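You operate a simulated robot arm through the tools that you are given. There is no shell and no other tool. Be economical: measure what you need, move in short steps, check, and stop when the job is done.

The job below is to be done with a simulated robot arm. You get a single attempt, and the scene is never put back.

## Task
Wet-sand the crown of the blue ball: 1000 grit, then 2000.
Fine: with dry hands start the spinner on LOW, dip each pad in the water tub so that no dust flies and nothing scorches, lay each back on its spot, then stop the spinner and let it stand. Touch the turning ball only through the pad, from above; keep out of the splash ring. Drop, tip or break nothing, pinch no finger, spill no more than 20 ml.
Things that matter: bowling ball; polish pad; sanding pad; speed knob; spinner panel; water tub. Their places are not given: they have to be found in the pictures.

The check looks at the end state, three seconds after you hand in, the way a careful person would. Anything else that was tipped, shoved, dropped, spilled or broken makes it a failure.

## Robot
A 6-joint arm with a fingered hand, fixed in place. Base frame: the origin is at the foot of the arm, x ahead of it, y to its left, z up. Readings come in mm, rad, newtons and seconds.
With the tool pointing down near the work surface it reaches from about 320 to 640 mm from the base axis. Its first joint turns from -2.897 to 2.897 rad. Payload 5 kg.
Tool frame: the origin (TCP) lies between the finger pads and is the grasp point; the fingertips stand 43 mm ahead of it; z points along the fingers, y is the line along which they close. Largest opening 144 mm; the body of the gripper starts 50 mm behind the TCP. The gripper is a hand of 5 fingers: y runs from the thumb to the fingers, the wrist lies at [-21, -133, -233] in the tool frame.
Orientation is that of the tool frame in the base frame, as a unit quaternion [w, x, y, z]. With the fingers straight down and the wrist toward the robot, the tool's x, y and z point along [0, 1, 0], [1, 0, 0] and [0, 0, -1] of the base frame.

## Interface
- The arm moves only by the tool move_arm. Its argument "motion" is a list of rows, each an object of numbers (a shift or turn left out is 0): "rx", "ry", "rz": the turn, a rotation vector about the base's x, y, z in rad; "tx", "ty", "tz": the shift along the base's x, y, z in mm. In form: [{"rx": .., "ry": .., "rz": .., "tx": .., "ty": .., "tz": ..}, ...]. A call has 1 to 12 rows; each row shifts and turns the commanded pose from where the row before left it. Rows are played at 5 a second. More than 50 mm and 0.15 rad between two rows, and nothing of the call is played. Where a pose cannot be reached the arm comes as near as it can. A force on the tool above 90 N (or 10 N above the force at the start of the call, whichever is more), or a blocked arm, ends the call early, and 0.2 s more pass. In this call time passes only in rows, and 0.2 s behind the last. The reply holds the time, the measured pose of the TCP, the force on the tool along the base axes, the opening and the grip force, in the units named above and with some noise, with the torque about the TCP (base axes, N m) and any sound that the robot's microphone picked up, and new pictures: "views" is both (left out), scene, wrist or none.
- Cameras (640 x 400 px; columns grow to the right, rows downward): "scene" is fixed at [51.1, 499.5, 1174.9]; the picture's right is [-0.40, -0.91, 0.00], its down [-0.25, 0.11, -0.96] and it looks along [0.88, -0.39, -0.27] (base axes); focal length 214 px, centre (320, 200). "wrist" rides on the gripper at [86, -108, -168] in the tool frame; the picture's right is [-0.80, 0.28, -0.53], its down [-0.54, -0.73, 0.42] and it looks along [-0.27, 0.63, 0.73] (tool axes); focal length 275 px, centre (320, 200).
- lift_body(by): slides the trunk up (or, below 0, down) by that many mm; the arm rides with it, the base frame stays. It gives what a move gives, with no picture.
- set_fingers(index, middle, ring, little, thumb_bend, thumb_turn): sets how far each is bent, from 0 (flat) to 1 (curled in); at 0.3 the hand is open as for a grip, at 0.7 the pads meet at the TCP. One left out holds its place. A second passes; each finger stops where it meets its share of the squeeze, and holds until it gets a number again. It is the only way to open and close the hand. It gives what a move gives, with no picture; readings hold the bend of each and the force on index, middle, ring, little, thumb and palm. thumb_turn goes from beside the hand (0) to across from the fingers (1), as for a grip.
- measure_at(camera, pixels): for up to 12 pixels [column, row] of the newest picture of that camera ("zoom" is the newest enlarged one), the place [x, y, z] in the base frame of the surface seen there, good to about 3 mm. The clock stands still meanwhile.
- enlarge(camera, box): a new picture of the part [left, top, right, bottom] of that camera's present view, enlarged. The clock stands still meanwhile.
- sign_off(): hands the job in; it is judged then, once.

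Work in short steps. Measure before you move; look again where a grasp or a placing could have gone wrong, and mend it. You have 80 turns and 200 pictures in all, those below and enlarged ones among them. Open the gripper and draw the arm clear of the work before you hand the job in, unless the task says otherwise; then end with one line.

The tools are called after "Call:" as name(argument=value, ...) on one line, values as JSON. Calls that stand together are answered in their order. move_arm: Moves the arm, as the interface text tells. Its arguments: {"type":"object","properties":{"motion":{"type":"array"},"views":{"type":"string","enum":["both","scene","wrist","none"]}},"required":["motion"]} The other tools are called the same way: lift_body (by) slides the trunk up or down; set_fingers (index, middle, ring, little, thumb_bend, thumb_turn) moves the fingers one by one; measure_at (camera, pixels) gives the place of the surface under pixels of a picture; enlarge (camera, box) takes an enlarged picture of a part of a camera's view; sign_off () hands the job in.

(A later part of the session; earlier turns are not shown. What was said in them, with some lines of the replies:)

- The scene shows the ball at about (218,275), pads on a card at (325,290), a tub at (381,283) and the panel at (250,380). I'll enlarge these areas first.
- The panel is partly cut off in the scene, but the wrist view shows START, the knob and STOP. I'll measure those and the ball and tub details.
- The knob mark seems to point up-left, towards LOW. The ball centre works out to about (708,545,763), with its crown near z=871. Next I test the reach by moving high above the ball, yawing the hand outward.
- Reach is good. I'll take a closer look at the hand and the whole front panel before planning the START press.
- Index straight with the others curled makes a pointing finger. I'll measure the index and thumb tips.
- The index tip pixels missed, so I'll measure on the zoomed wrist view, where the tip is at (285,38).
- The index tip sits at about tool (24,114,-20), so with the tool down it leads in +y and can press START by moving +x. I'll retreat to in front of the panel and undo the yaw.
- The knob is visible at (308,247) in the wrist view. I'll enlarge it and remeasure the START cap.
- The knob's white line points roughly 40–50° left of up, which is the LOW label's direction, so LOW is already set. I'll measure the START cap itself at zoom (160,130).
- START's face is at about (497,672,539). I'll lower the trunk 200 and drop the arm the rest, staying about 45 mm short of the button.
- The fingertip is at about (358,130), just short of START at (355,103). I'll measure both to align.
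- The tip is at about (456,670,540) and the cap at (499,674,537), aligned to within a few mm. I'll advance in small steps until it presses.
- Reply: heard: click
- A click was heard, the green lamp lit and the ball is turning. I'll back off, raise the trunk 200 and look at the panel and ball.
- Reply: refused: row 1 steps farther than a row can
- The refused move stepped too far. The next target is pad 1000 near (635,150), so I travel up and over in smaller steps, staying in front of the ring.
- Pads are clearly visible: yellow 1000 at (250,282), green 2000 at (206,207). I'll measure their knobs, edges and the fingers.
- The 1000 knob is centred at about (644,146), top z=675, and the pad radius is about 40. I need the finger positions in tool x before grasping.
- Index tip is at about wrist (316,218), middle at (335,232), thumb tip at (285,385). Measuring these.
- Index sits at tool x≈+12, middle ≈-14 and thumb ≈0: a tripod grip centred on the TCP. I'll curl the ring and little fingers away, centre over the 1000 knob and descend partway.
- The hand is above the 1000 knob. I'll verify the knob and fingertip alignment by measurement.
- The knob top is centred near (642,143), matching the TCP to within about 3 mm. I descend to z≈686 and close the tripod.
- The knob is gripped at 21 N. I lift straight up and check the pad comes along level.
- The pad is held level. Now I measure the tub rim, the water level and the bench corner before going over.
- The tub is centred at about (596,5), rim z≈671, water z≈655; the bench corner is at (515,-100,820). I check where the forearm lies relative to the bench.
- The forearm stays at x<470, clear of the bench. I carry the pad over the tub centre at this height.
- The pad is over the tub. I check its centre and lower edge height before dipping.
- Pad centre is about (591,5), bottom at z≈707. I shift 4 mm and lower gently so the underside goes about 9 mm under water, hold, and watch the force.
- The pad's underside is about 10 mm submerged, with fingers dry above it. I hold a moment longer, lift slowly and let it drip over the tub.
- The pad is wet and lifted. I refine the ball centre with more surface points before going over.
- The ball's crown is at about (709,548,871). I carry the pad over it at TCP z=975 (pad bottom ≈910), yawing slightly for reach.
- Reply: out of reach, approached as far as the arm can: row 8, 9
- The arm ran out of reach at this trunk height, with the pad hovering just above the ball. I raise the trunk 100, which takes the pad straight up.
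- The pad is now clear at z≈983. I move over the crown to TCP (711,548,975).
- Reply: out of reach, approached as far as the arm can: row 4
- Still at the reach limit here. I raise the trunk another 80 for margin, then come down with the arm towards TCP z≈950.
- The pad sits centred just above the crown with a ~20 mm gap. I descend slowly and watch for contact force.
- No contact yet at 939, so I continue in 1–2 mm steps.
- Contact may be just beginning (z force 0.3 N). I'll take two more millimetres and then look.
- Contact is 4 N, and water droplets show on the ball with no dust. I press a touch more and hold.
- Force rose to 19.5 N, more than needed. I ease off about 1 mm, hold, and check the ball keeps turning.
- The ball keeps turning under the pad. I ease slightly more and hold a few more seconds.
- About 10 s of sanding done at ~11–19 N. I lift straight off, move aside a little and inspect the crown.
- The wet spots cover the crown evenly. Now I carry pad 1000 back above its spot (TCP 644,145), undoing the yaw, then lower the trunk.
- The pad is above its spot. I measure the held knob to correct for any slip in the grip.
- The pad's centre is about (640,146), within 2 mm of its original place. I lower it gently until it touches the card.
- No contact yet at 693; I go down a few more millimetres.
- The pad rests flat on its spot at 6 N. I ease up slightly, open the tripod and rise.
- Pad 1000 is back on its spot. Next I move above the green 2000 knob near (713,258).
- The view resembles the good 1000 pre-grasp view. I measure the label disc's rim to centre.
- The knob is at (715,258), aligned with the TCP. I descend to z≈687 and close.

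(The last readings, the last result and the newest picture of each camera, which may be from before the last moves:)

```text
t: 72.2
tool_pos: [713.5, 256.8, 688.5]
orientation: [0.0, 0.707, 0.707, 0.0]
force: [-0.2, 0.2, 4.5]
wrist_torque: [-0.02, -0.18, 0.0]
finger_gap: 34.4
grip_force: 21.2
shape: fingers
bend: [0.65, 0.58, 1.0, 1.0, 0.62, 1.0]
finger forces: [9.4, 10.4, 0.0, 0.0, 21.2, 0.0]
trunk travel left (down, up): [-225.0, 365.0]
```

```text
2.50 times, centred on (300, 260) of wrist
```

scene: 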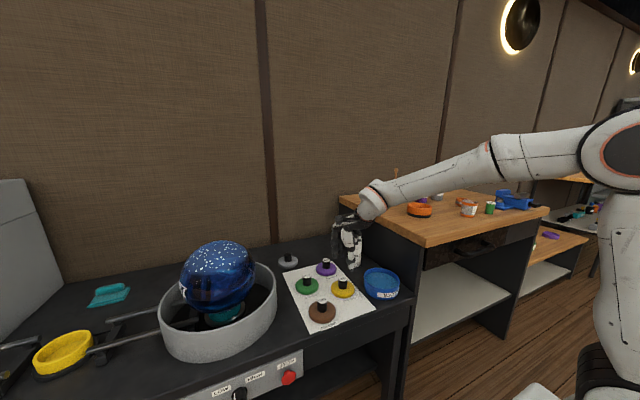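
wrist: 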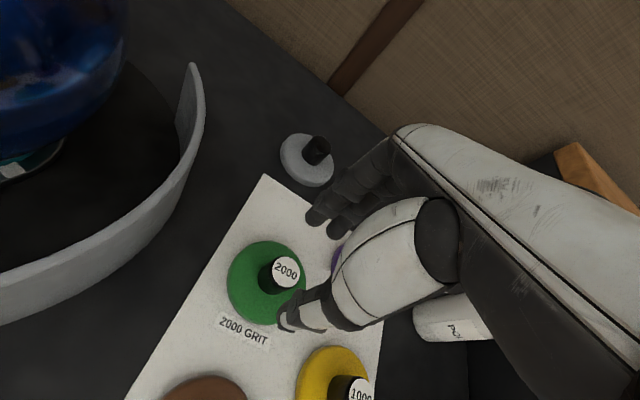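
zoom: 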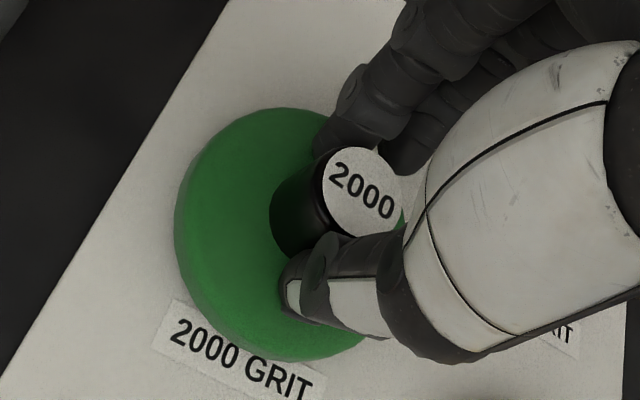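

Gripped at 21 N. I lift and carry it over the tub centre.

Call:
move_arm(motion=[{"tz": 5}, {"tz": 25}, {"tz": 30}, {"tz": 30}, {"tx": -16.4, "ty": -36}, {"tx": -16.4, "ty": -36}, {"tx": -16.4, "ty": -36}, {"tx": -16.4, "ty": -36}, {"tx": -16.4, "ty": -36}, {"tx": -16.4, "ty": -36}, {"tx": -16.4, "ty": -36}, {"tx": 0}])

Call:
enlarge(camera="scene", box=[320, 200, 440, 320])

Call:
measure_at(camera="zoom", pixels=[[292, 227], [373, 237], [333, 250], [330, 246], [312, 243], [330, 187]])

```text
t: 74.8
tool_pos: [599.8, 6.7, 778.8]
orientation: [0.0, 0.707, 0.707, 0.0]
force: [-0.5, 0.4, -1.3]
wrist_torque: [-0.03, 0.02, 0.0]
finger_gap: 34.4
grip_force: 19.6
shape: fingers
bend: [0.65, 0.58, 1.0, 1.0, 0.63, 1.0]
finger forces: [9.7, 8.8, 0.0, 0.0, 21.1, 0.0]
trunk travel left (down, up): [-225.0, 365.0]
```

scene: 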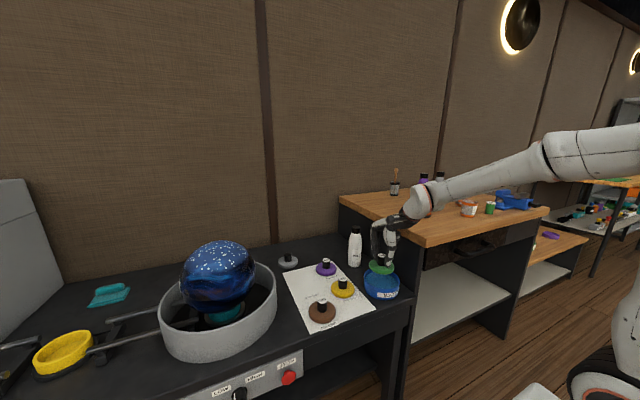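
wrist: 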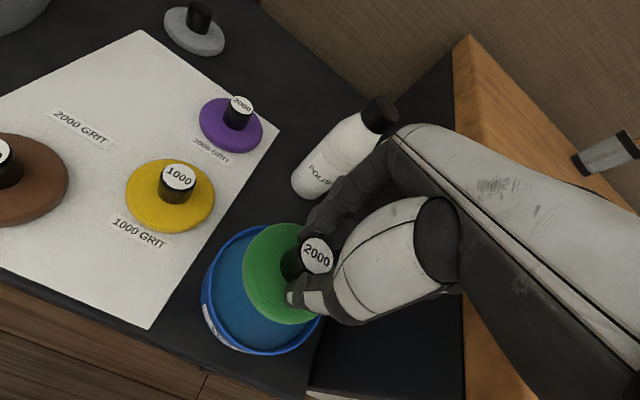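

```text
3.33 times, centred on (380, 260) of scene
```

zoom: 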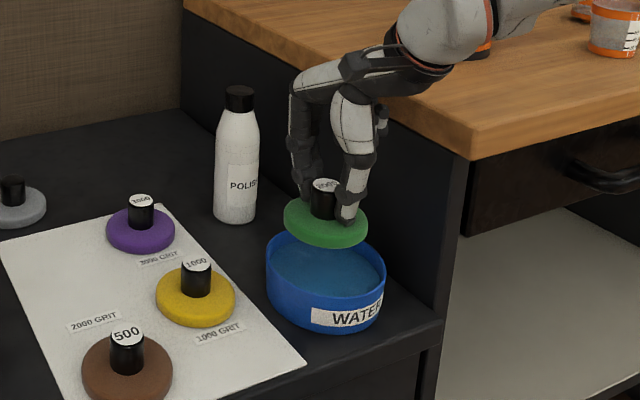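

```text
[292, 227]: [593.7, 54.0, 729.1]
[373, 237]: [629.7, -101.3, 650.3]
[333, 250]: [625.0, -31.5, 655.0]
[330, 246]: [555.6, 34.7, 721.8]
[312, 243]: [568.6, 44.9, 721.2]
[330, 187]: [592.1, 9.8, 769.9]
```

Pad 2000 is centred over the tub. I dip it the same way: down to TCP z≈708, hold, lift slowly and drip.

Call:
move_arm(motion=[{"tz": -25, "ty": -3}, {"tz": -22}, {"tz": -7}, {"tz": -5}, {"tz": -5}, {"tz": -4}, {"tz": -2}, {"tx": 0}, {"tx": 0}, {"tx": 0}, {"tx": 0}], views="scene")

Call:
enlarge(camera="scene", box=[340, 220, 430, 310])

```text
t: 77.2
tool_pos: [599.5, 3.1, 709.0]
orientation: [0.0, 0.707, 0.707, 0.0]
force: [0.2, -0.3, 0.3]
wrist_torque: [-0.01, 0.02, -0.01]
finger_gap: 34.0
grip_force: 19.8
shape: fingers
bend: [0.65, 0.58, 1.0, 1.0, 0.63, 1.0]
finger forces: [9.6, 8.8, 0.1, 0.0, 20.9, 0.1]
trunk travel left (down, up): [-225.0, 365.0]
```

scene: 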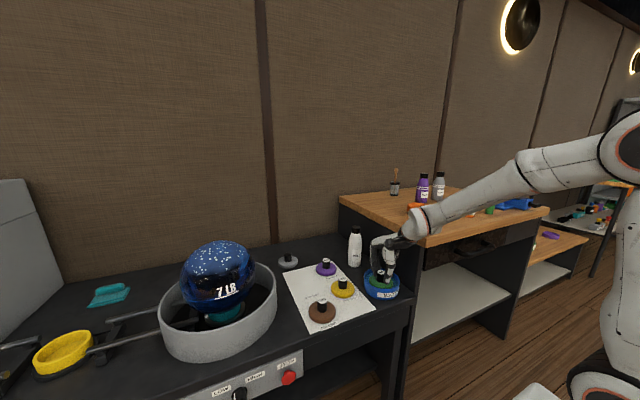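

```text
4.44 times, centred on (385, 265) of scene
```

zoom: 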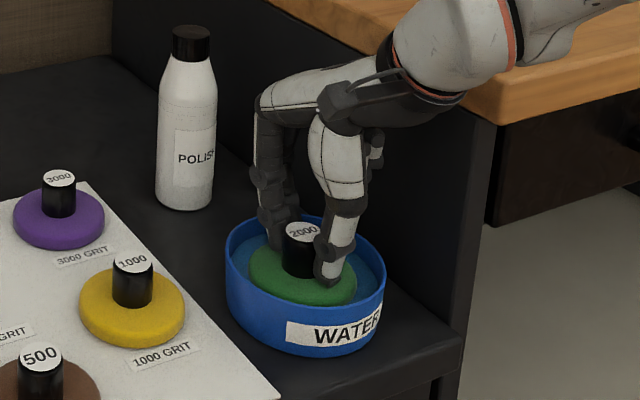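

The green pad's underside is submerged as before. I lift slowly, drip, then rise.

Call:
move_arm(motion=[{"tz": -2}, {"tx": 0}, {"tx": 0}, {"tz": 5}, {"tz": 6}, {"tz": 8}, {"tz": 8}, {"tx": 0}, {"tx": 0}, {"tx": 0}, {"tx": 0}, {"tx": 0}], views="none")

Call:
move_arm(motion=[{"tx": 0}, {"tx": 0}, {"tx": 0}, {"tx": 0}, {"tx": 0}, {"tx": 0}, {"tz": 25}, {"tz": 35}, {"tz": 35}], views="none")

Call:
lift_body(by=180)

```text
t: 79.8
tool_pos: [598.2, 2.6, 733.1]
orientation: [0.0, 0.707, 0.707, 0.0]
force: [0.5, -0.5, -0.4]
wrist_torque: [0.01, -0.01, 0.0]
finger_gap: 34.0
grip_force: 19.8
shape: fingers
bend: [0.65, 0.58, 1.0, 1.0, 0.63, 1.0]
finger forces: [9.8, 8.9, 0.0, 0.0, 20.8, 0.1]
trunk travel left (down, up): [-225.0, 365.0]
```

```text
t: 81.8
tool_pos: [598.5, 3.0, 828.5]
orientation: [-0.001, 0.707, 0.707, -0.001]
force: [0.7, 0.1, -1.6]
wrist_torque: [0.02, 0.01, 0.01]
finger_gap: 34.2
grip_force: 19.3
shape: fingers
bend: [0.65, 0.58, 1.0, 1.0, 0.63, 1.0]
finger forces: [9.6, 8.9, 0.0, 0.1, 20.6, 0.0]
trunk travel left (down, up): [-225.0, 365.0]
```

```text
t: 83.8
tool_pos: [598.4, 2.7, 1006.8]
orientation: [0.0, 0.707, 0.707, 0.0]
force: [-0.2, 0.1, -1.3]
wrist_torque: [0.03, 0.05, -0.01]
finger_gap: 33.9
grip_force: 19.8
shape: fingers
bend: [0.65, 0.58, 1.0, 1.0, 0.63, 1.0]
finger forces: [9.6, 8.8, 0.0, 0.1, 20.5, 0.0]
trunk travel left (down, up): [-405.0, 185.0]
```

The trunk is at the height that worked before. I carry the pad over the crown at z≈1007 with the same yaw.

Call:
move_arm(motion=[{"tx": 9.3, "ty": 45.3, "rz": 0.04}, {"tx": 9.3, "ty": 45.3, "rz": 0.04}, {"tx": 9.3, "ty": 45.3, "rz": 0.04}, {"tx": 9.3, "ty": 45.3, "rz": 0.04}, {"tx": 9.3, "ty": 45.3, "rz": 0.04}, {"tx": 9.3, "ty": 45.3, "rz": 0.04}, {"tx": 9.3, "ty": 45.3, "rz": 0.04}, {"tx": 9.3, "ty": 45.3, "rz": 0.04}, {"tx": 9.3, "ty": 45.3, "rz": 0.04}, {"tx": 9.3, "ty": 45.3, "rz": 0.04}, {"tx": 9.3, "ty": 45.3, "rz": 0.04}, {"tx": 9.3, "ty": 45.3, "rz": 0.04}], views="none")

Call:
move_arm(motion=[{"tz": -25}, {"tz": -20}, {"tx": 0}], views="scene")

Call:
enlarge(camera="scene", box=[160, 180, 280, 280])

```text
t: 86.4
tool_pos: [711.4, 546.8, 1006.5]
orientation: [-0.002, 0.519, 0.855, -0.001]
force: [0.5, -0.8, -0.2]
wrist_torque: [0.04, -0.01, 0.01]
finger_gap: 33.8
grip_force: 18.6
shape: fingers
bend: [0.65, 0.58, 1.0, 1.0, 0.63, 1.0]
finger forces: [9.6, 8.6, 0.0, 0.1, 20.1, 0.1]
trunk travel left (down, up): [-405.0, 185.0]
```

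```text
t: 87.2
tool_pos: [710.9, 547.1, 962.7]
orientation: [0.0, 0.519, 0.855, 0.001]
force: [0.6, 1.0, -0.6]
wrist_torque: [0.0, 0.02, 0.01]
finger_gap: 33.8
grip_force: 18.6
shape: fingers
bend: [0.65, 0.58, 1.0, 1.0, 0.63, 1.0]
finger forces: [9.6, 8.5, 0.0, 0.1, 19.8, 0.0]
trunk travel left (down, up): [-405.0, 185.0]
```

scene: 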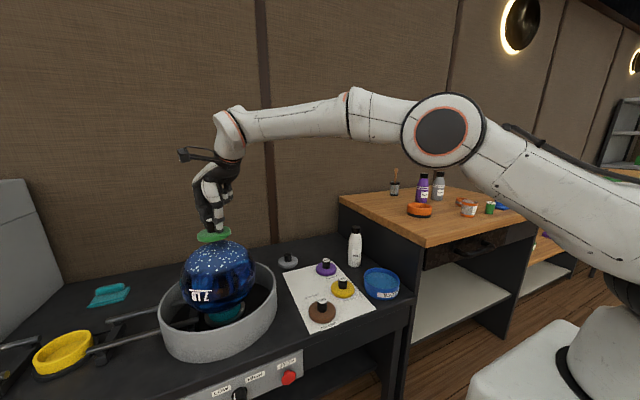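

```text
4.00 times, centred on (220, 230) of scene
```

zoom: 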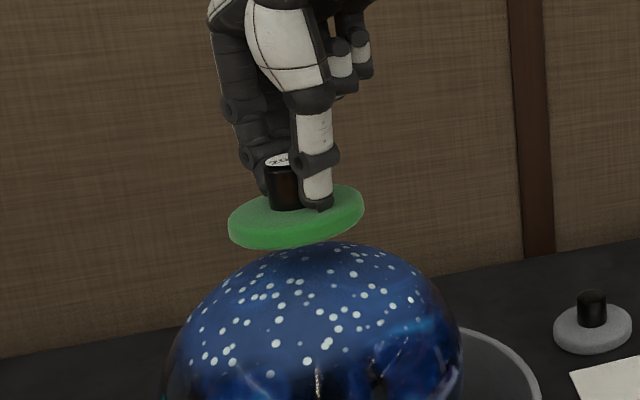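

The green pad is centred above the crown to within a few mm. I descend, then touch in 1 mm steps as before (contact was near TCP 934.5).

Call:
move_arm(motion=[{"tz": -10, "ty": -3}, {"tz": -8}, {"tz": -5}, {"tz": -2}, {"tz": -1}, {"tx": 0}], views="none")

Call:
move_arm(motion=[{"tz": -1}, {"tz": -0.7}, {"tx": 0}], views="none")

```text
t: 88.6
tool_pos: [711.0, 544.0, 937.7]
orientation: [0.0, 0.519, 0.855, -0.001]
force: [0.4, -0.7, 0.6]
wrist_torque: [-0.02, -0.03, 0.01]
finger_gap: 33.9
grip_force: 18.6
shape: fingers
bend: [0.65, 0.58, 1.0, 1.0, 0.63, 1.0]
finger forces: [9.7, 8.4, 0.0, 0.0, 19.9, 0.1]
trunk travel left (down, up): [-405.0, 185.0]
```

```text
t: 89.4
tool_pos: [709.9, 543.4, 936.6]
orientation: [-0.001, 0.518, 0.855, 0.0]
force: [-0.4, -0.6, -1.0]
wrist_torque: [0.0, -0.01, 0.02]
finger_gap: 33.9
grip_force: 18.5
shape: fingers
bend: [0.65, 0.58, 1.0, 1.0, 0.63, 1.0]
finger forces: [9.5, 8.4, 0.0, 0.1, 19.9, 0.0]
trunk travel left (down, up): [-405.0, 185.0]
```

No contact yet; a little lower.

Call:
move_arm(motion=[{"tz": -1}, {"tz": -0.7}, {"tz": -0.5}, {"tx": 0}], views="none")

```text
t: 90.4
tool_pos: [710.9, 542.7, 934.7]
orientation: [0.0, 0.519, 0.855, 0.001]
force: [1.2, 1.7, 6.8]
wrist_torque: [0.06, -0.09, 0.03]
finger_gap: 33.7
grip_force: 21.2
shape: fingers
bend: [0.64, 0.58, 1.0, 1.0, 0.63, 1.0]
finger forces: [10.0, 10.5, 0.0, 0.0, 21.9, 0.1]
trunk travel left (down, up): [-405.0, 185.0]
```

Contact at 6.8 N. I add 0.3 mm and hold about 10 s, checking part-way.

Call:
move_arm(motion=[{"tz": -0.3, "ty": 2}, {"tx": 0}, {"tx": 0}, {"tx": 0}, {"tx": 0}, {"tx": 0}, {"tx": 0}, {"tx": 0}, {"tx": 0}, {"tx": 0}, {"tx": 0}, {"tx": 0}], views="scene")

Call:
move_arm(motion=[{"tx": 0}, {"tx": 0}, {"tx": 0}, {"tx": 0}, {"tx": 0}, {"tx": 0}, {"tx": 0}, {"tx": 0}, {"tx": 0}, {"tx": 0}, {"tx": 0}, {"tx": 0}], views="scene")

```text
t: 93.0
tool_pos: [710.6, 544.2, 934.4]
orientation: [0.0, 0.519, 0.855, 0.001]
force: [3.8, 1.7, 14.5]
wrist_torque: [0.07, -0.26, 0.08]
finger_gap: 33.6
grip_force: 25.3
shape: fingers
bend: [0.64, 0.57, 1.0, 1.0, 0.64, 1.0]
finger forces: [11.2, 14.4, 0.0, 0.1, 25.0, 0.0]
trunk travel left (down, up): [-405.0, 185.0]
```

scene: 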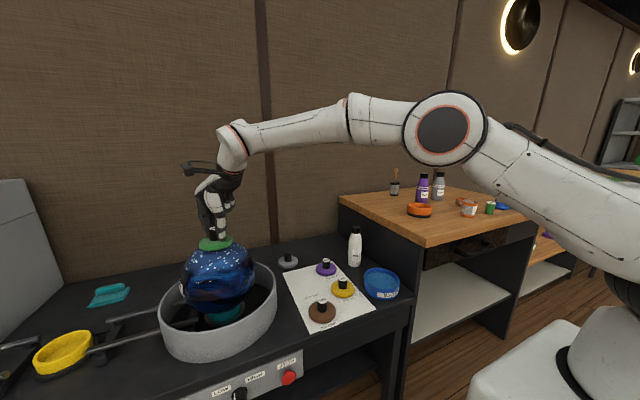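

```text
t: 95.6
tool_pos: [710.4, 545.9, 934.1]
orientation: [0.0, 0.52, 0.854, 0.0]
force: [0.6, 4.3, 14.6]
wrist_torque: [0.26, -0.3, 0.09]
finger_gap: 33.8
grip_force: 25.9
shape: fingers
bend: [0.64, 0.57, 1.0, 1.0, 0.64, 1.0]
finger forces: [14.4, 14.2, 0.0, 0.0, 23.5, 0.0]
trunk travel left (down, up): [-405.0, 185.0]
```

scene: 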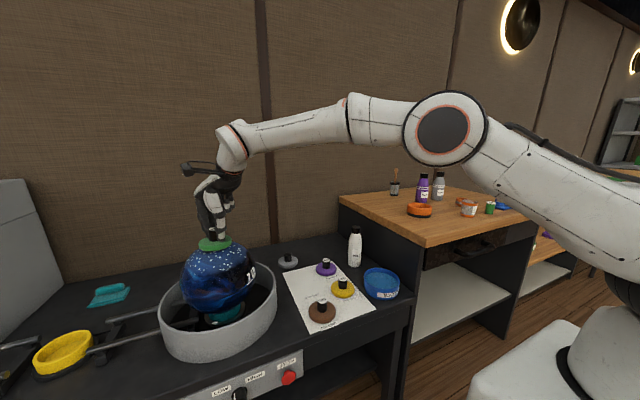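

The ball turns steadily with no dust, at about 14 N. I ease slightly and finish the remaining seconds, then lift off and aside.

Call:
move_arm(motion=[{"tz": 0.5}, {"tx": 0}, {"tx": 0}, {"tx": 0}, {"tx": 0}, {"tx": 0}, {"tx": 0}, {"tx": 0}, {"tx": 0}, {"tx": 0}, {"tx": 0}, {"tx": 0}], views="none")

Call:
move_arm(motion=[{"tx": 0}, {"tx": 0}, {"tx": 0}, {"tx": 0}, {"tx": 0}, {"tx": 0}, {"tx": 0}, {"tx": 0}, {"tx": 0}, {"tx": 0}, {"tx": 0}], views="none")

Call:
move_arm(motion=[{"tz": 5}, {"tz": 15}, {"tz": 30}, {"tz": 30}, {"ty": -48, "rz": -0.08}, {"ty": -48, "rz": -0.08}, {"ty": -48, "rz": -0.08}, {"ty": -48, "rz": -0.08}, {"ty": -48, "rz": -0.08}, {"ty": -48, "rz": -0.08}, {"tx": 0}])

Call:
enlarge(camera="scene", box=[160, 200, 280, 300])

```text
t: 98.2
tool_pos: [710.5, 545.1, 933.5]
orientation: [0.0, 0.518, 0.855, 0.0]
force: [2.4, 2.5, 12.2]
wrist_torque: [0.09, -0.26, 0.06]
finger_gap: 33.9
grip_force: 24.8
shape: fingers
bend: [0.64, 0.57, 1.0, 1.0, 0.64, 1.0]
finger forces: [12.8, 13.5, 0.0, 0.0, 23.8, 0.0]
trunk travel left (down, up): [-405.0, 185.0]
```

```text
t: 100.6
tool_pos: [711.5, 543.8, 934.2]
orientation: [0.0, 0.52, 0.854, 0.001]
force: [2.9, -0.9, 12.5]
wrist_torque: [0.0, -0.19, 0.04]
finger_gap: 34.0
grip_force: 25.7
shape: fingers
bend: [0.64, 0.57, 1.0, 1.0, 0.64, 1.0]
finger forces: [11.8, 13.9, 0.0, 0.0, 26.1, 0.0]
trunk travel left (down, up): [-405.0, 185.0]
```

```text
t: 103.0
tool_pos: [710.5, 255.9, 1011.7]
orientation: [0.0, 0.708, 0.706, 0.0]
force: [0.4, -0.1, 0.5]
wrist_torque: [0.04, 0.04, 0.03]
finger_gap: 33.8
grip_force: 18.8
shape: fingers
bend: [0.64, 0.57, 1.0, 1.0, 0.64, 1.0]
finger forces: [9.5, 8.4, 0.1, 0.1, 19.7, 0.0]
trunk travel left (down, up): [-405.0, 185.0]
```

scene: 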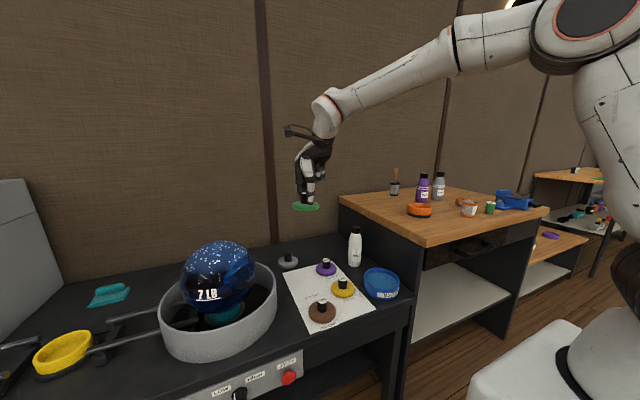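
wrist: 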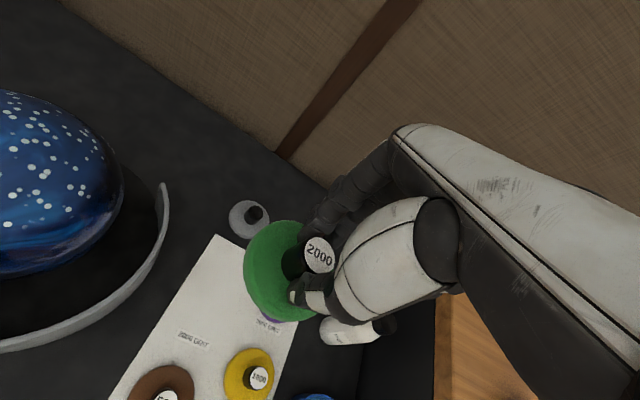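

```text
4.00 times, centred on (220, 250) of scene
```

zoom: 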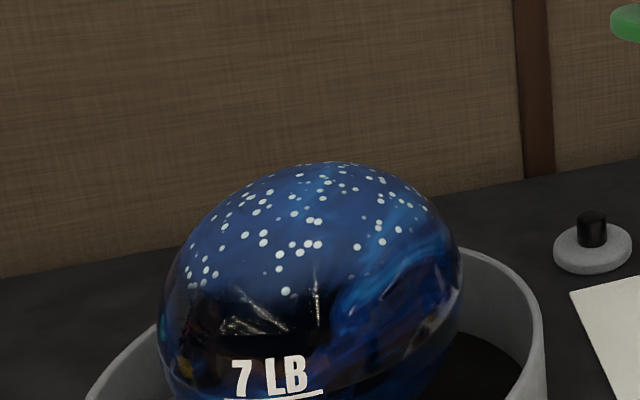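

Sanding with 2000 is done. I lower the trunk and bring the green pad above its empty spot to compare.

Call:
lift_body(by=-180)

Call:
move_arm(motion=[{"tx": 3, "ty": 1, "tz": -30}, {"tz": -30}, {"tx": 0}])

Call:
enlarge(camera="scene", box=[270, 200, 380, 320])

```text
t: 105.0
tool_pos: [710.9, 256.0, 832.9]
orientation: [0.0, 0.707, 0.707, 0.0]
force: [0.8, -0.8, -0.7]
wrist_torque: [-0.04, -0.02, 0.01]
finger_gap: 34.0
grip_force: 18.8
shape: fingers
bend: [0.64, 0.57, 1.0, 1.0, 0.64, 1.0]
finger forces: [9.4, 8.4, 0.0, 0.1, 19.8, 0.0]
trunk travel left (down, up): [-225.0, 365.0]
```

```text
t: 105.8
tool_pos: [713.9, 257.9, 772.1]
orientation: [-0.001, 0.707, 0.707, 0.0]
force: [0.2, -0.3, -1.1]
wrist_torque: [-0.05, 0.0, 0.0]
finger_gap: 33.8
grip_force: 18.7
shape: fingers
bend: [0.64, 0.57, 1.0, 1.0, 0.64, 1.0]
finger forces: [9.4, 8.4, 0.0, 0.0, 19.6, 0.0]
trunk travel left (down, up): [-225.0, 365.0]
```

scene: 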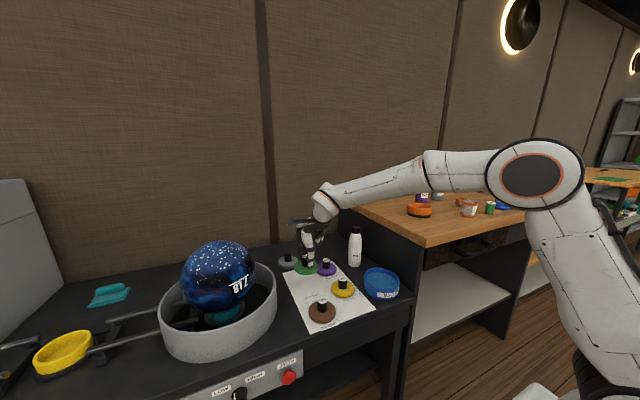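
wrist: 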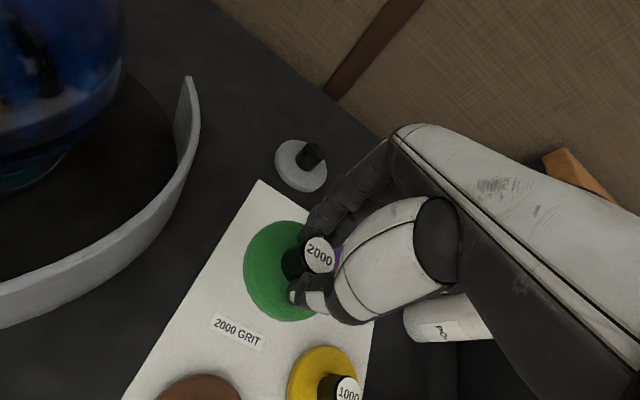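

```text
3.33 times, centred on (325, 260) of scene
```

zoom: 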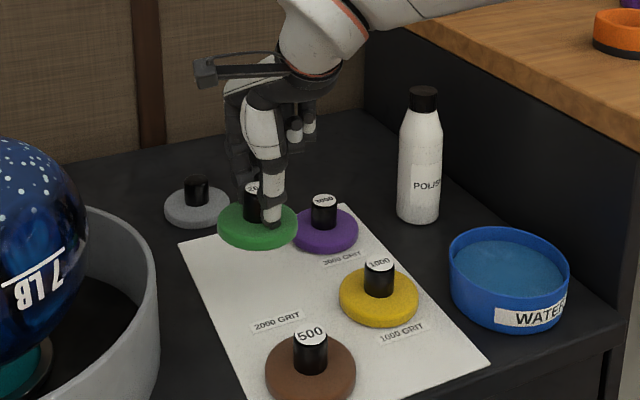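

The green pad is above its spot; I measure its edge to verify the centre.

Call:
measure_at(camera="zoom", pixels=[[219, 228], [296, 233], [257, 246], [238, 242], [280, 244]])

Call:
measure_at(camera="wrist", pixels=[[246, 272], [268, 312], [280, 224], [319, 254]])

```text
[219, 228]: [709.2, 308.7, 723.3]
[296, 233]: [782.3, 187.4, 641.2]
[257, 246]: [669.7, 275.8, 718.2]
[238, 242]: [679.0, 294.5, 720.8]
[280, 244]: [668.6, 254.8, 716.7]
```

```text
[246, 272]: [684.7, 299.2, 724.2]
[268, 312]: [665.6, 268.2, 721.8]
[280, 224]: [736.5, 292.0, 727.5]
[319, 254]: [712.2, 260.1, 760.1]
```

The pad's centre is at about (710,263) against the original (714.5,257.5), so I correct by (+3,-4) and lower.

Call:
move_arm(motion=[{"tx": 3, "ty": -4, "tz": -35}, {"tz": -25}, {"tz": -14}, {"tz": -4}, {"tz": -2}, {"tx": 0}], views="none")

Call:
move_arm(motion=[{"tz": -1.5}, {"tz": -1}, {"tx": 0}], views="none")

Call:
enlarge(camera="scene", box=[280, 240, 350, 310])

```text
t: 107.2
tool_pos: [716.3, 254.3, 691.5]
orientation: [0.0, 0.707, 0.707, 0.0]
force: [0.3, 0.3, -0.6]
wrist_torque: [0.02, -0.01, 0.02]
finger_gap: 33.7
grip_force: 18.7
shape: fingers
bend: [0.64, 0.57, 1.0, 1.0, 0.64, 1.0]
finger forces: [9.4, 8.4, 0.1, 0.0, 19.5, 0.0]
trunk travel left (down, up): [-225.0, 365.0]
```

```text
t: 108.0
tool_pos: [716.6, 253.8, 688.9]
orientation: [0.001, 0.707, 0.707, 0.0]
force: [0.1, -0.2, 1.0]
wrist_torque: [-0.05, -0.03, 0.0]
finger_gap: 33.8
grip_force: 18.8
shape: fingers
bend: [0.64, 0.57, 1.0, 1.0, 0.64, 1.0]
finger forces: [9.2, 9.1, 0.1, 0.1, 19.7, 0.0]
trunk travel left (down, up): [-225.0, 365.0]
```

```text
5.71 times, centred on (315, 275) of scene
```

zoom: 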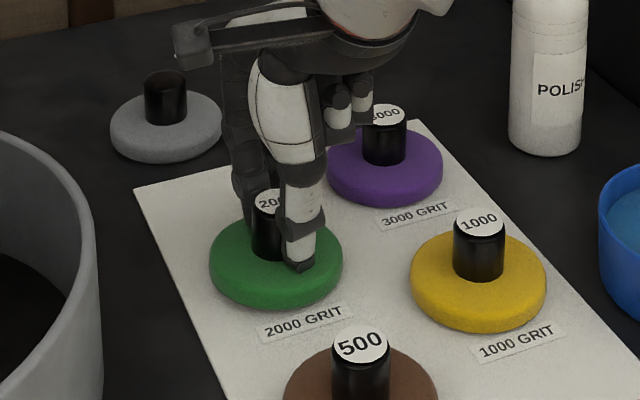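

The green pad is just touching the card on its spot. I press 0.7 mm more, release and rise.

Call:
move_arm(motion=[{"tz": -0.7}, {"tx": 0}], views="none")

Call:
set_fingers(index=0.5, middle=0.5, thumb_bend=0.5)

Call:
move_arm(motion=[{"tz": 10}, {"tz": 20}, {"tz": 30}, {"tz": 35}, {"tz": 35}])

Call:
enlarge(camera="scene", box=[280, 240, 350, 310])

```text
t: 108.6
tool_pos: [716.7, 255.4, 688.7]
orientation: [-0.001, 0.707, 0.707, -0.001]
force: [-0.5, 1.4, 3.6]
wrist_torque: [-0.06, -0.07, 0.03]
finger_gap: 33.8
grip_force: 20.0
shape: fingers
bend: [0.64, 0.57, 1.0, 1.0, 0.64, 1.0]
finger forces: [9.1, 10.4, 0.1, 0.0, 20.1, 0.0]
trunk travel left (down, up): [-225.0, 365.0]
```

```text
t: 109.6
tool_pos: [715.3, 253.0, 688.6]
orientation: [0.0, 0.707, 0.707, -0.001]
force: [-1.0, 0.1, -0.5]
wrist_torque: [-0.01, 0.0, -0.02]
finger_gap: 77.6
grip_force: 0.0
shape: fingers
bend: [0.5, 0.5, 1.0, 1.0, 0.5, 1.0]
finger forces: [0.0, 0.0, 0.1, 0.0, 0.0, 0.0]
trunk travel left (down, up): [-225.0, 365.0]
```

```text
t: 110.8
tool_pos: [717.6, 254.0, 817.8]
orientation: [-0.001, 0.707, 0.707, 0.0]
force: [0.5, 0.2, -1.3]
wrist_torque: [0.03, 0.04, 0.02]
finger_gap: 77.8
grip_force: 0.0
shape: fingers
bend: [0.5, 0.5, 1.0, 1.0, 0.5, 1.0]
finger forces: [0.0, 0.1, 0.1, 0.1, 0.0, 0.0]
trunk travel left (down, up): [-225.0, 365.0]
```

scene: 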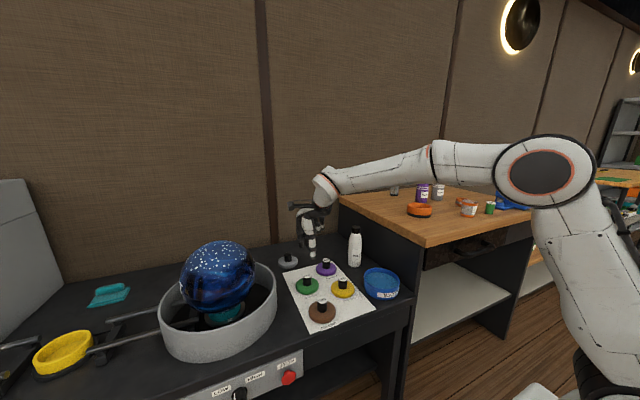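
wrist: 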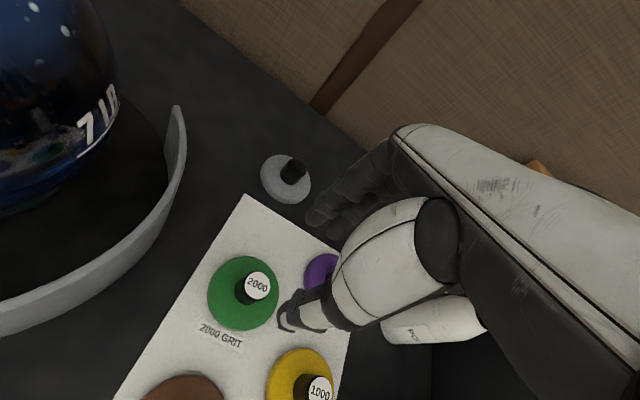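

```text
5.71 times, centred on (315, 275) of scene
```

zoom: 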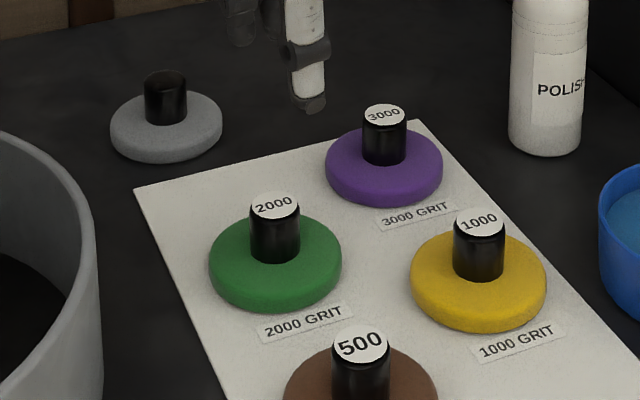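

Both pads sit on their labelled spots. Next is STOP at (488,402,540): I retreat to x≈300, make the pointing finger and lower.

Call:
move_arm(motion=[{"tx": -41.7, "ty": 12.3}, {"tx": -41.7, "ty": 12.3}, {"tx": -41.7, "ty": 12.3}, {"tx": -41.7, "ty": 12.3}, {"tx": -41.7, "ty": 12.3}, {"tx": -41.7, "ty": 12.3}, {"tx": -41.7, "ty": 12.3}, {"tx": -41.7, "ty": 12.3}, {"tx": -41.7, "ty": 12.3}, {"tx": -41.7, "ty": 12.3}], views="none")

Call:
set_fingers(index=0, middle=1, ring=1, little=1, thumb_bend=0.3)

Call:
lift_body(by=-200)

Call:
move_arm(motion=[{"tz": -35, "tx": 5}, {"tz": -35, "tx": 5}, {"tz": -26}, {"tx": 0}])

```text
t: 113.0
tool_pos: [299.5, 376.0, 819.4]
orientation: [0.0, 0.708, 0.706, 0.001]
force: [0.4, -0.5, -0.4]
wrist_torque: [0.03, 0.07, -0.03]
finger_gap: 78.1
grip_force: 0.0
shape: fingers
bend: [0.5, 0.5, 1.0, 1.0, 0.5, 1.0]
finger forces: [0.0, 0.0, 0.0, 0.0, 0.1, 0.0]
trunk travel left (down, up): [-225.0, 365.0]
```

```text
t: 114.0
tool_pos: [298.9, 376.7, 820.0]
orientation: [0.001, 0.708, 0.706, 0.0]
force: [-0.2, -0.1, -1.1]
wrist_torque: [-0.02, -0.01, 0.0]
finger_gap: 207.7
grip_force: 0.1
shape: fingers
bend: [0.0, 1.0, 1.0, 1.0, 0.3, 0.98]
finger forces: [0.0, 0.0, 0.0, 0.1, 0.0, 0.0]
trunk travel left (down, up): [-225.0, 365.0]
```

```text
t: 116.2
tool_pos: [299.5, 377.1, 619.1]
orientation: [0.0, 0.707, 0.707, 0.001]
force: [-0.3, 0.7, -0.1]
wrist_torque: [-0.01, 0.01, -0.01]
finger_gap: 207.9
grip_force: 0.0
shape: fingers
bend: [0.0, 1.0, 1.0, 1.0, 0.3, 0.98]
finger forces: [0.0, 0.0, 0.0, 0.1, 0.0, 0.0]
trunk travel left (down, up): [-25.0, 565.0]
```

```text
t: 117.2
tool_pos: [308.4, 377.7, 523.6]
orientation: [0.0, 0.707, 0.708, 0.0]
force: [0.4, 0.3, 0.5]
wrist_torque: [0.02, 0.02, -0.02]
finger_gap: 208.2
grip_force: 0.1
shape: fingers
bend: [0.0, 1.0, 1.0, 1.0, 0.3, 0.98]
finger forces: [0.0, 0.0, 0.1, 0.0, 0.1, 0.1]
trunk travel left (down, up): [-25.0, 565.0]
```

scene: 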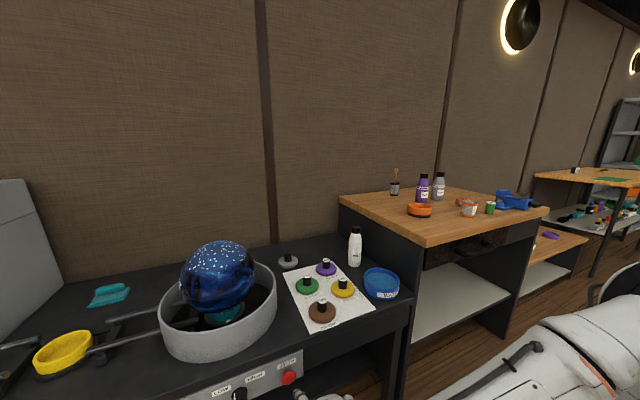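
wrist: 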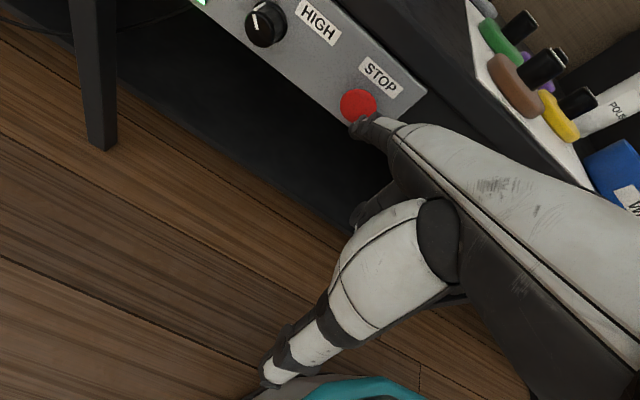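

The fingertip (358,128) is lined up below-right of STOP (357,105) in view, and the knob still points to LOW. I measure both.

Call:
measure_at(camera="wrist", pixels=[[353, 126], [356, 129], [357, 105], [348, 108], [368, 104], [358, 95], [358, 115]])

```text
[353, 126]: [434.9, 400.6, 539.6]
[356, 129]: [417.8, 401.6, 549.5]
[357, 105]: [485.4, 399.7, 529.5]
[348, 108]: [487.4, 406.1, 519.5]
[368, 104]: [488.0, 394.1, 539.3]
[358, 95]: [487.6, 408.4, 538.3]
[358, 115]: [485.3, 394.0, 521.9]
```

STOP's cap is at about (486,400,531); the tip is at (435,401,540). I lower 8 mm and advance until it clicks.

Call:
move_arm(motion=[{"tz": -8, "tx": 15}, {"tx": 17}, {"tx": 12}, {"tx": 4}, {"tx": 3}, {"tx": 3}, {"tx": 0}])

```text
t: 118.8
tool_pos: [363.3, 376.0, 515.1]
orientation: [0.0, 0.708, 0.707, 0.0]
force: [-10.5, 0.0, 0.2]
wrist_torque: [0.0, 0.05, 0.2]
finger_gap: 190.3
grip_force: 5.3
shape: fingers
bend: [0.03, 1.0, 1.0, 1.0, 0.3, 0.98]
finger forces: [10.2, 0.1, 0.1, 0.1, 0.0, 0.0]
trunk travel left (down, up): [-25.0, 565.0]
heard: click
```

scene: 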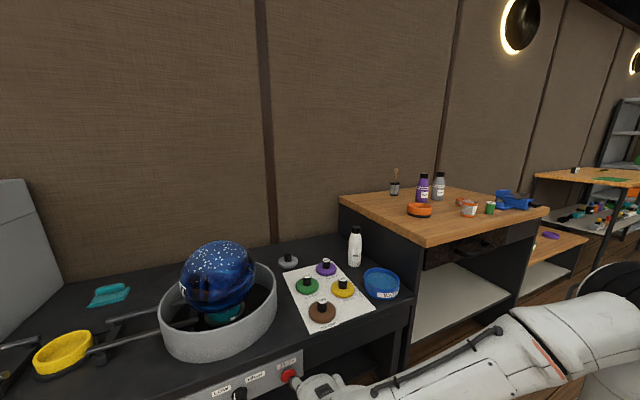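
wrist: 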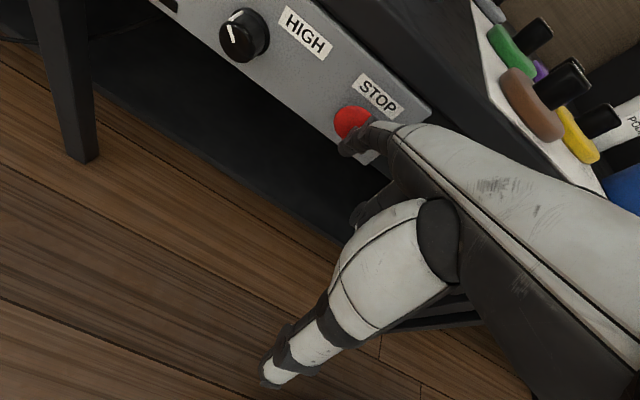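

STOP clicked and the lamp is out. I back off, raise clear, open the hand and check the ball is standing.

Call:
move_arm(motion=[{"tx": -30}, {"tx": -30}, {"tx": -15, "tz": 30}, {"tz": 40}], views="none")

Call:
lift_body(by=400)

Call:
set_fingers(index=0.3, middle=0.3, ring=0.3, little=0.3, thumb_bend=0.3)

Call:
move_arm(motion=[{"tz": 20}, {"tx": 0}])

Call:
move_arm(motion=[{"tx": 0}, {"tx": 0}, {"tx": 0}, {"tx": 0}, {"tx": 0}, {"tx": 0}], views="both")

```text
t: 119.8
tool_pos: [286.3, 376.6, 585.5]
orientation: [0.001, 0.708, 0.707, -0.001]
force: [0.1, -0.2, -1.4]
wrist_torque: [0.02, 0.0, -0.02]
finger_gap: 207.9
grip_force: 0.0
shape: fingers
bend: [0.0, 1.0, 1.0, 1.0, 0.3, 0.98]
finger forces: [0.1, 0.0, 0.1, 0.0, 0.0, 0.1]
trunk travel left (down, up): [-25.0, 565.0]
```

```text
t: 123.6
tool_pos: [287.8, 377.5, 985.9]
orientation: [0.0, 0.707, 0.707, 0.0]
force: [0.3, -0.5, 0.1]
wrist_torque: [0.01, 0.04, 0.02]
finger_gap: 208.1
grip_force: 0.0
shape: fingers
bend: [0.0, 1.0, 1.0, 1.0, 0.3, 0.98]
finger forces: [0.0, 0.0, 0.1, 0.1, 0.0, 0.1]
trunk travel left (down, up): [-425.0, 165.0]
```

```text
t: 124.6
tool_pos: [286.2, 376.4, 984.4]
orientation: [0.0, 0.707, 0.707, 0.0]
force: [-1.0, -0.6, 0.5]
wrist_torque: [0.0, -0.01, 0.01]
finger_gap: 149.5
grip_force: 0.1
shape: fingers
bend: [0.3, 0.3, 0.3, 0.3, 0.3, 0.98]
finger forces: [0.0, 0.1, 0.0, 0.0, 0.0, 0.0]
trunk travel left (down, up): [-425.0, 165.0]
```

```text
t: 125.2
tool_pos: [287.8, 377.2, 1006.6]
orientation: [0.0, 0.708, 0.707, -0.001]
force: [0.4, -0.9, 0.6]
wrist_torque: [-0.01, -0.01, 0.02]
finger_gap: 149.8
grip_force: 0.1
shape: fingers
bend: [0.3, 0.3, 0.3, 0.3, 0.3, 0.98]
finger forces: [0.0, 0.1, 0.1, 0.0, 0.0, 0.0]
trunk travel left (down, up): [-425.0, 165.0]
```

scene: 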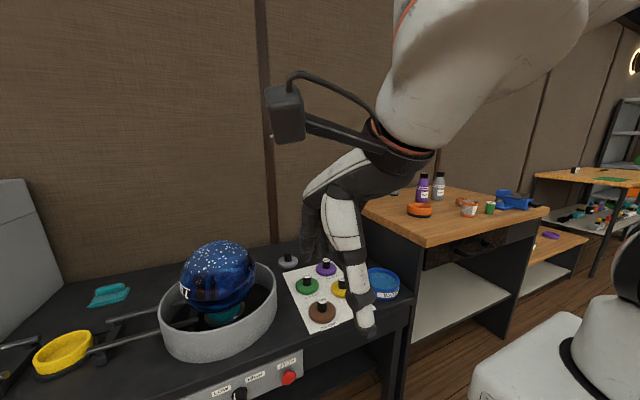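
wrist: 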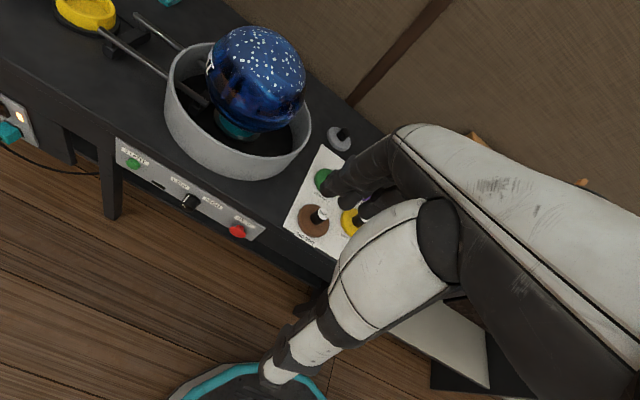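

```text
t: 126.6
tool_pos: [288.0, 376.6, 1006.3]
orientation: [0.0, 0.707, 0.707, 0.0]
force: [0.3, 0.3, -0.4]
wrist_torque: [-0.05, 0.01, 0.0]
finger_gap: 149.4
grip_force: 0.0
shape: fingers
bend: [0.3, 0.3, 0.3, 0.3, 0.3, 0.98]
finger forces: [0.0, 0.1, 0.0, 0.0, 0.0, 0.1]
trunk travel left (down, up): [-425.0, 165.0]
```

scene: 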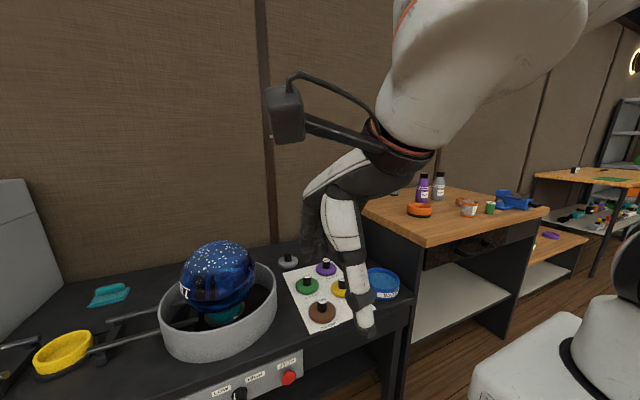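
wrist: 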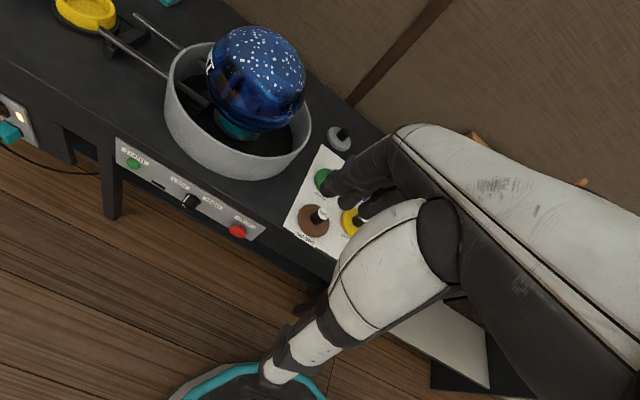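

The two views 1.4 s apart show the ball standing still (label unchanged at (186,292)). The lamp is off, the pads are back, the tub is upright and the arm is clear with the hand open, so I hand in.

Call:
sign_off()

```text
The job is handed in.
```

The ball's crown was wet-sanded with 1000 grit and then 2000, about 10 s each on LOW; both pads are back on their spots, the spinner is stopped and the ball is standing still. I saw no spills and nothing tipped.
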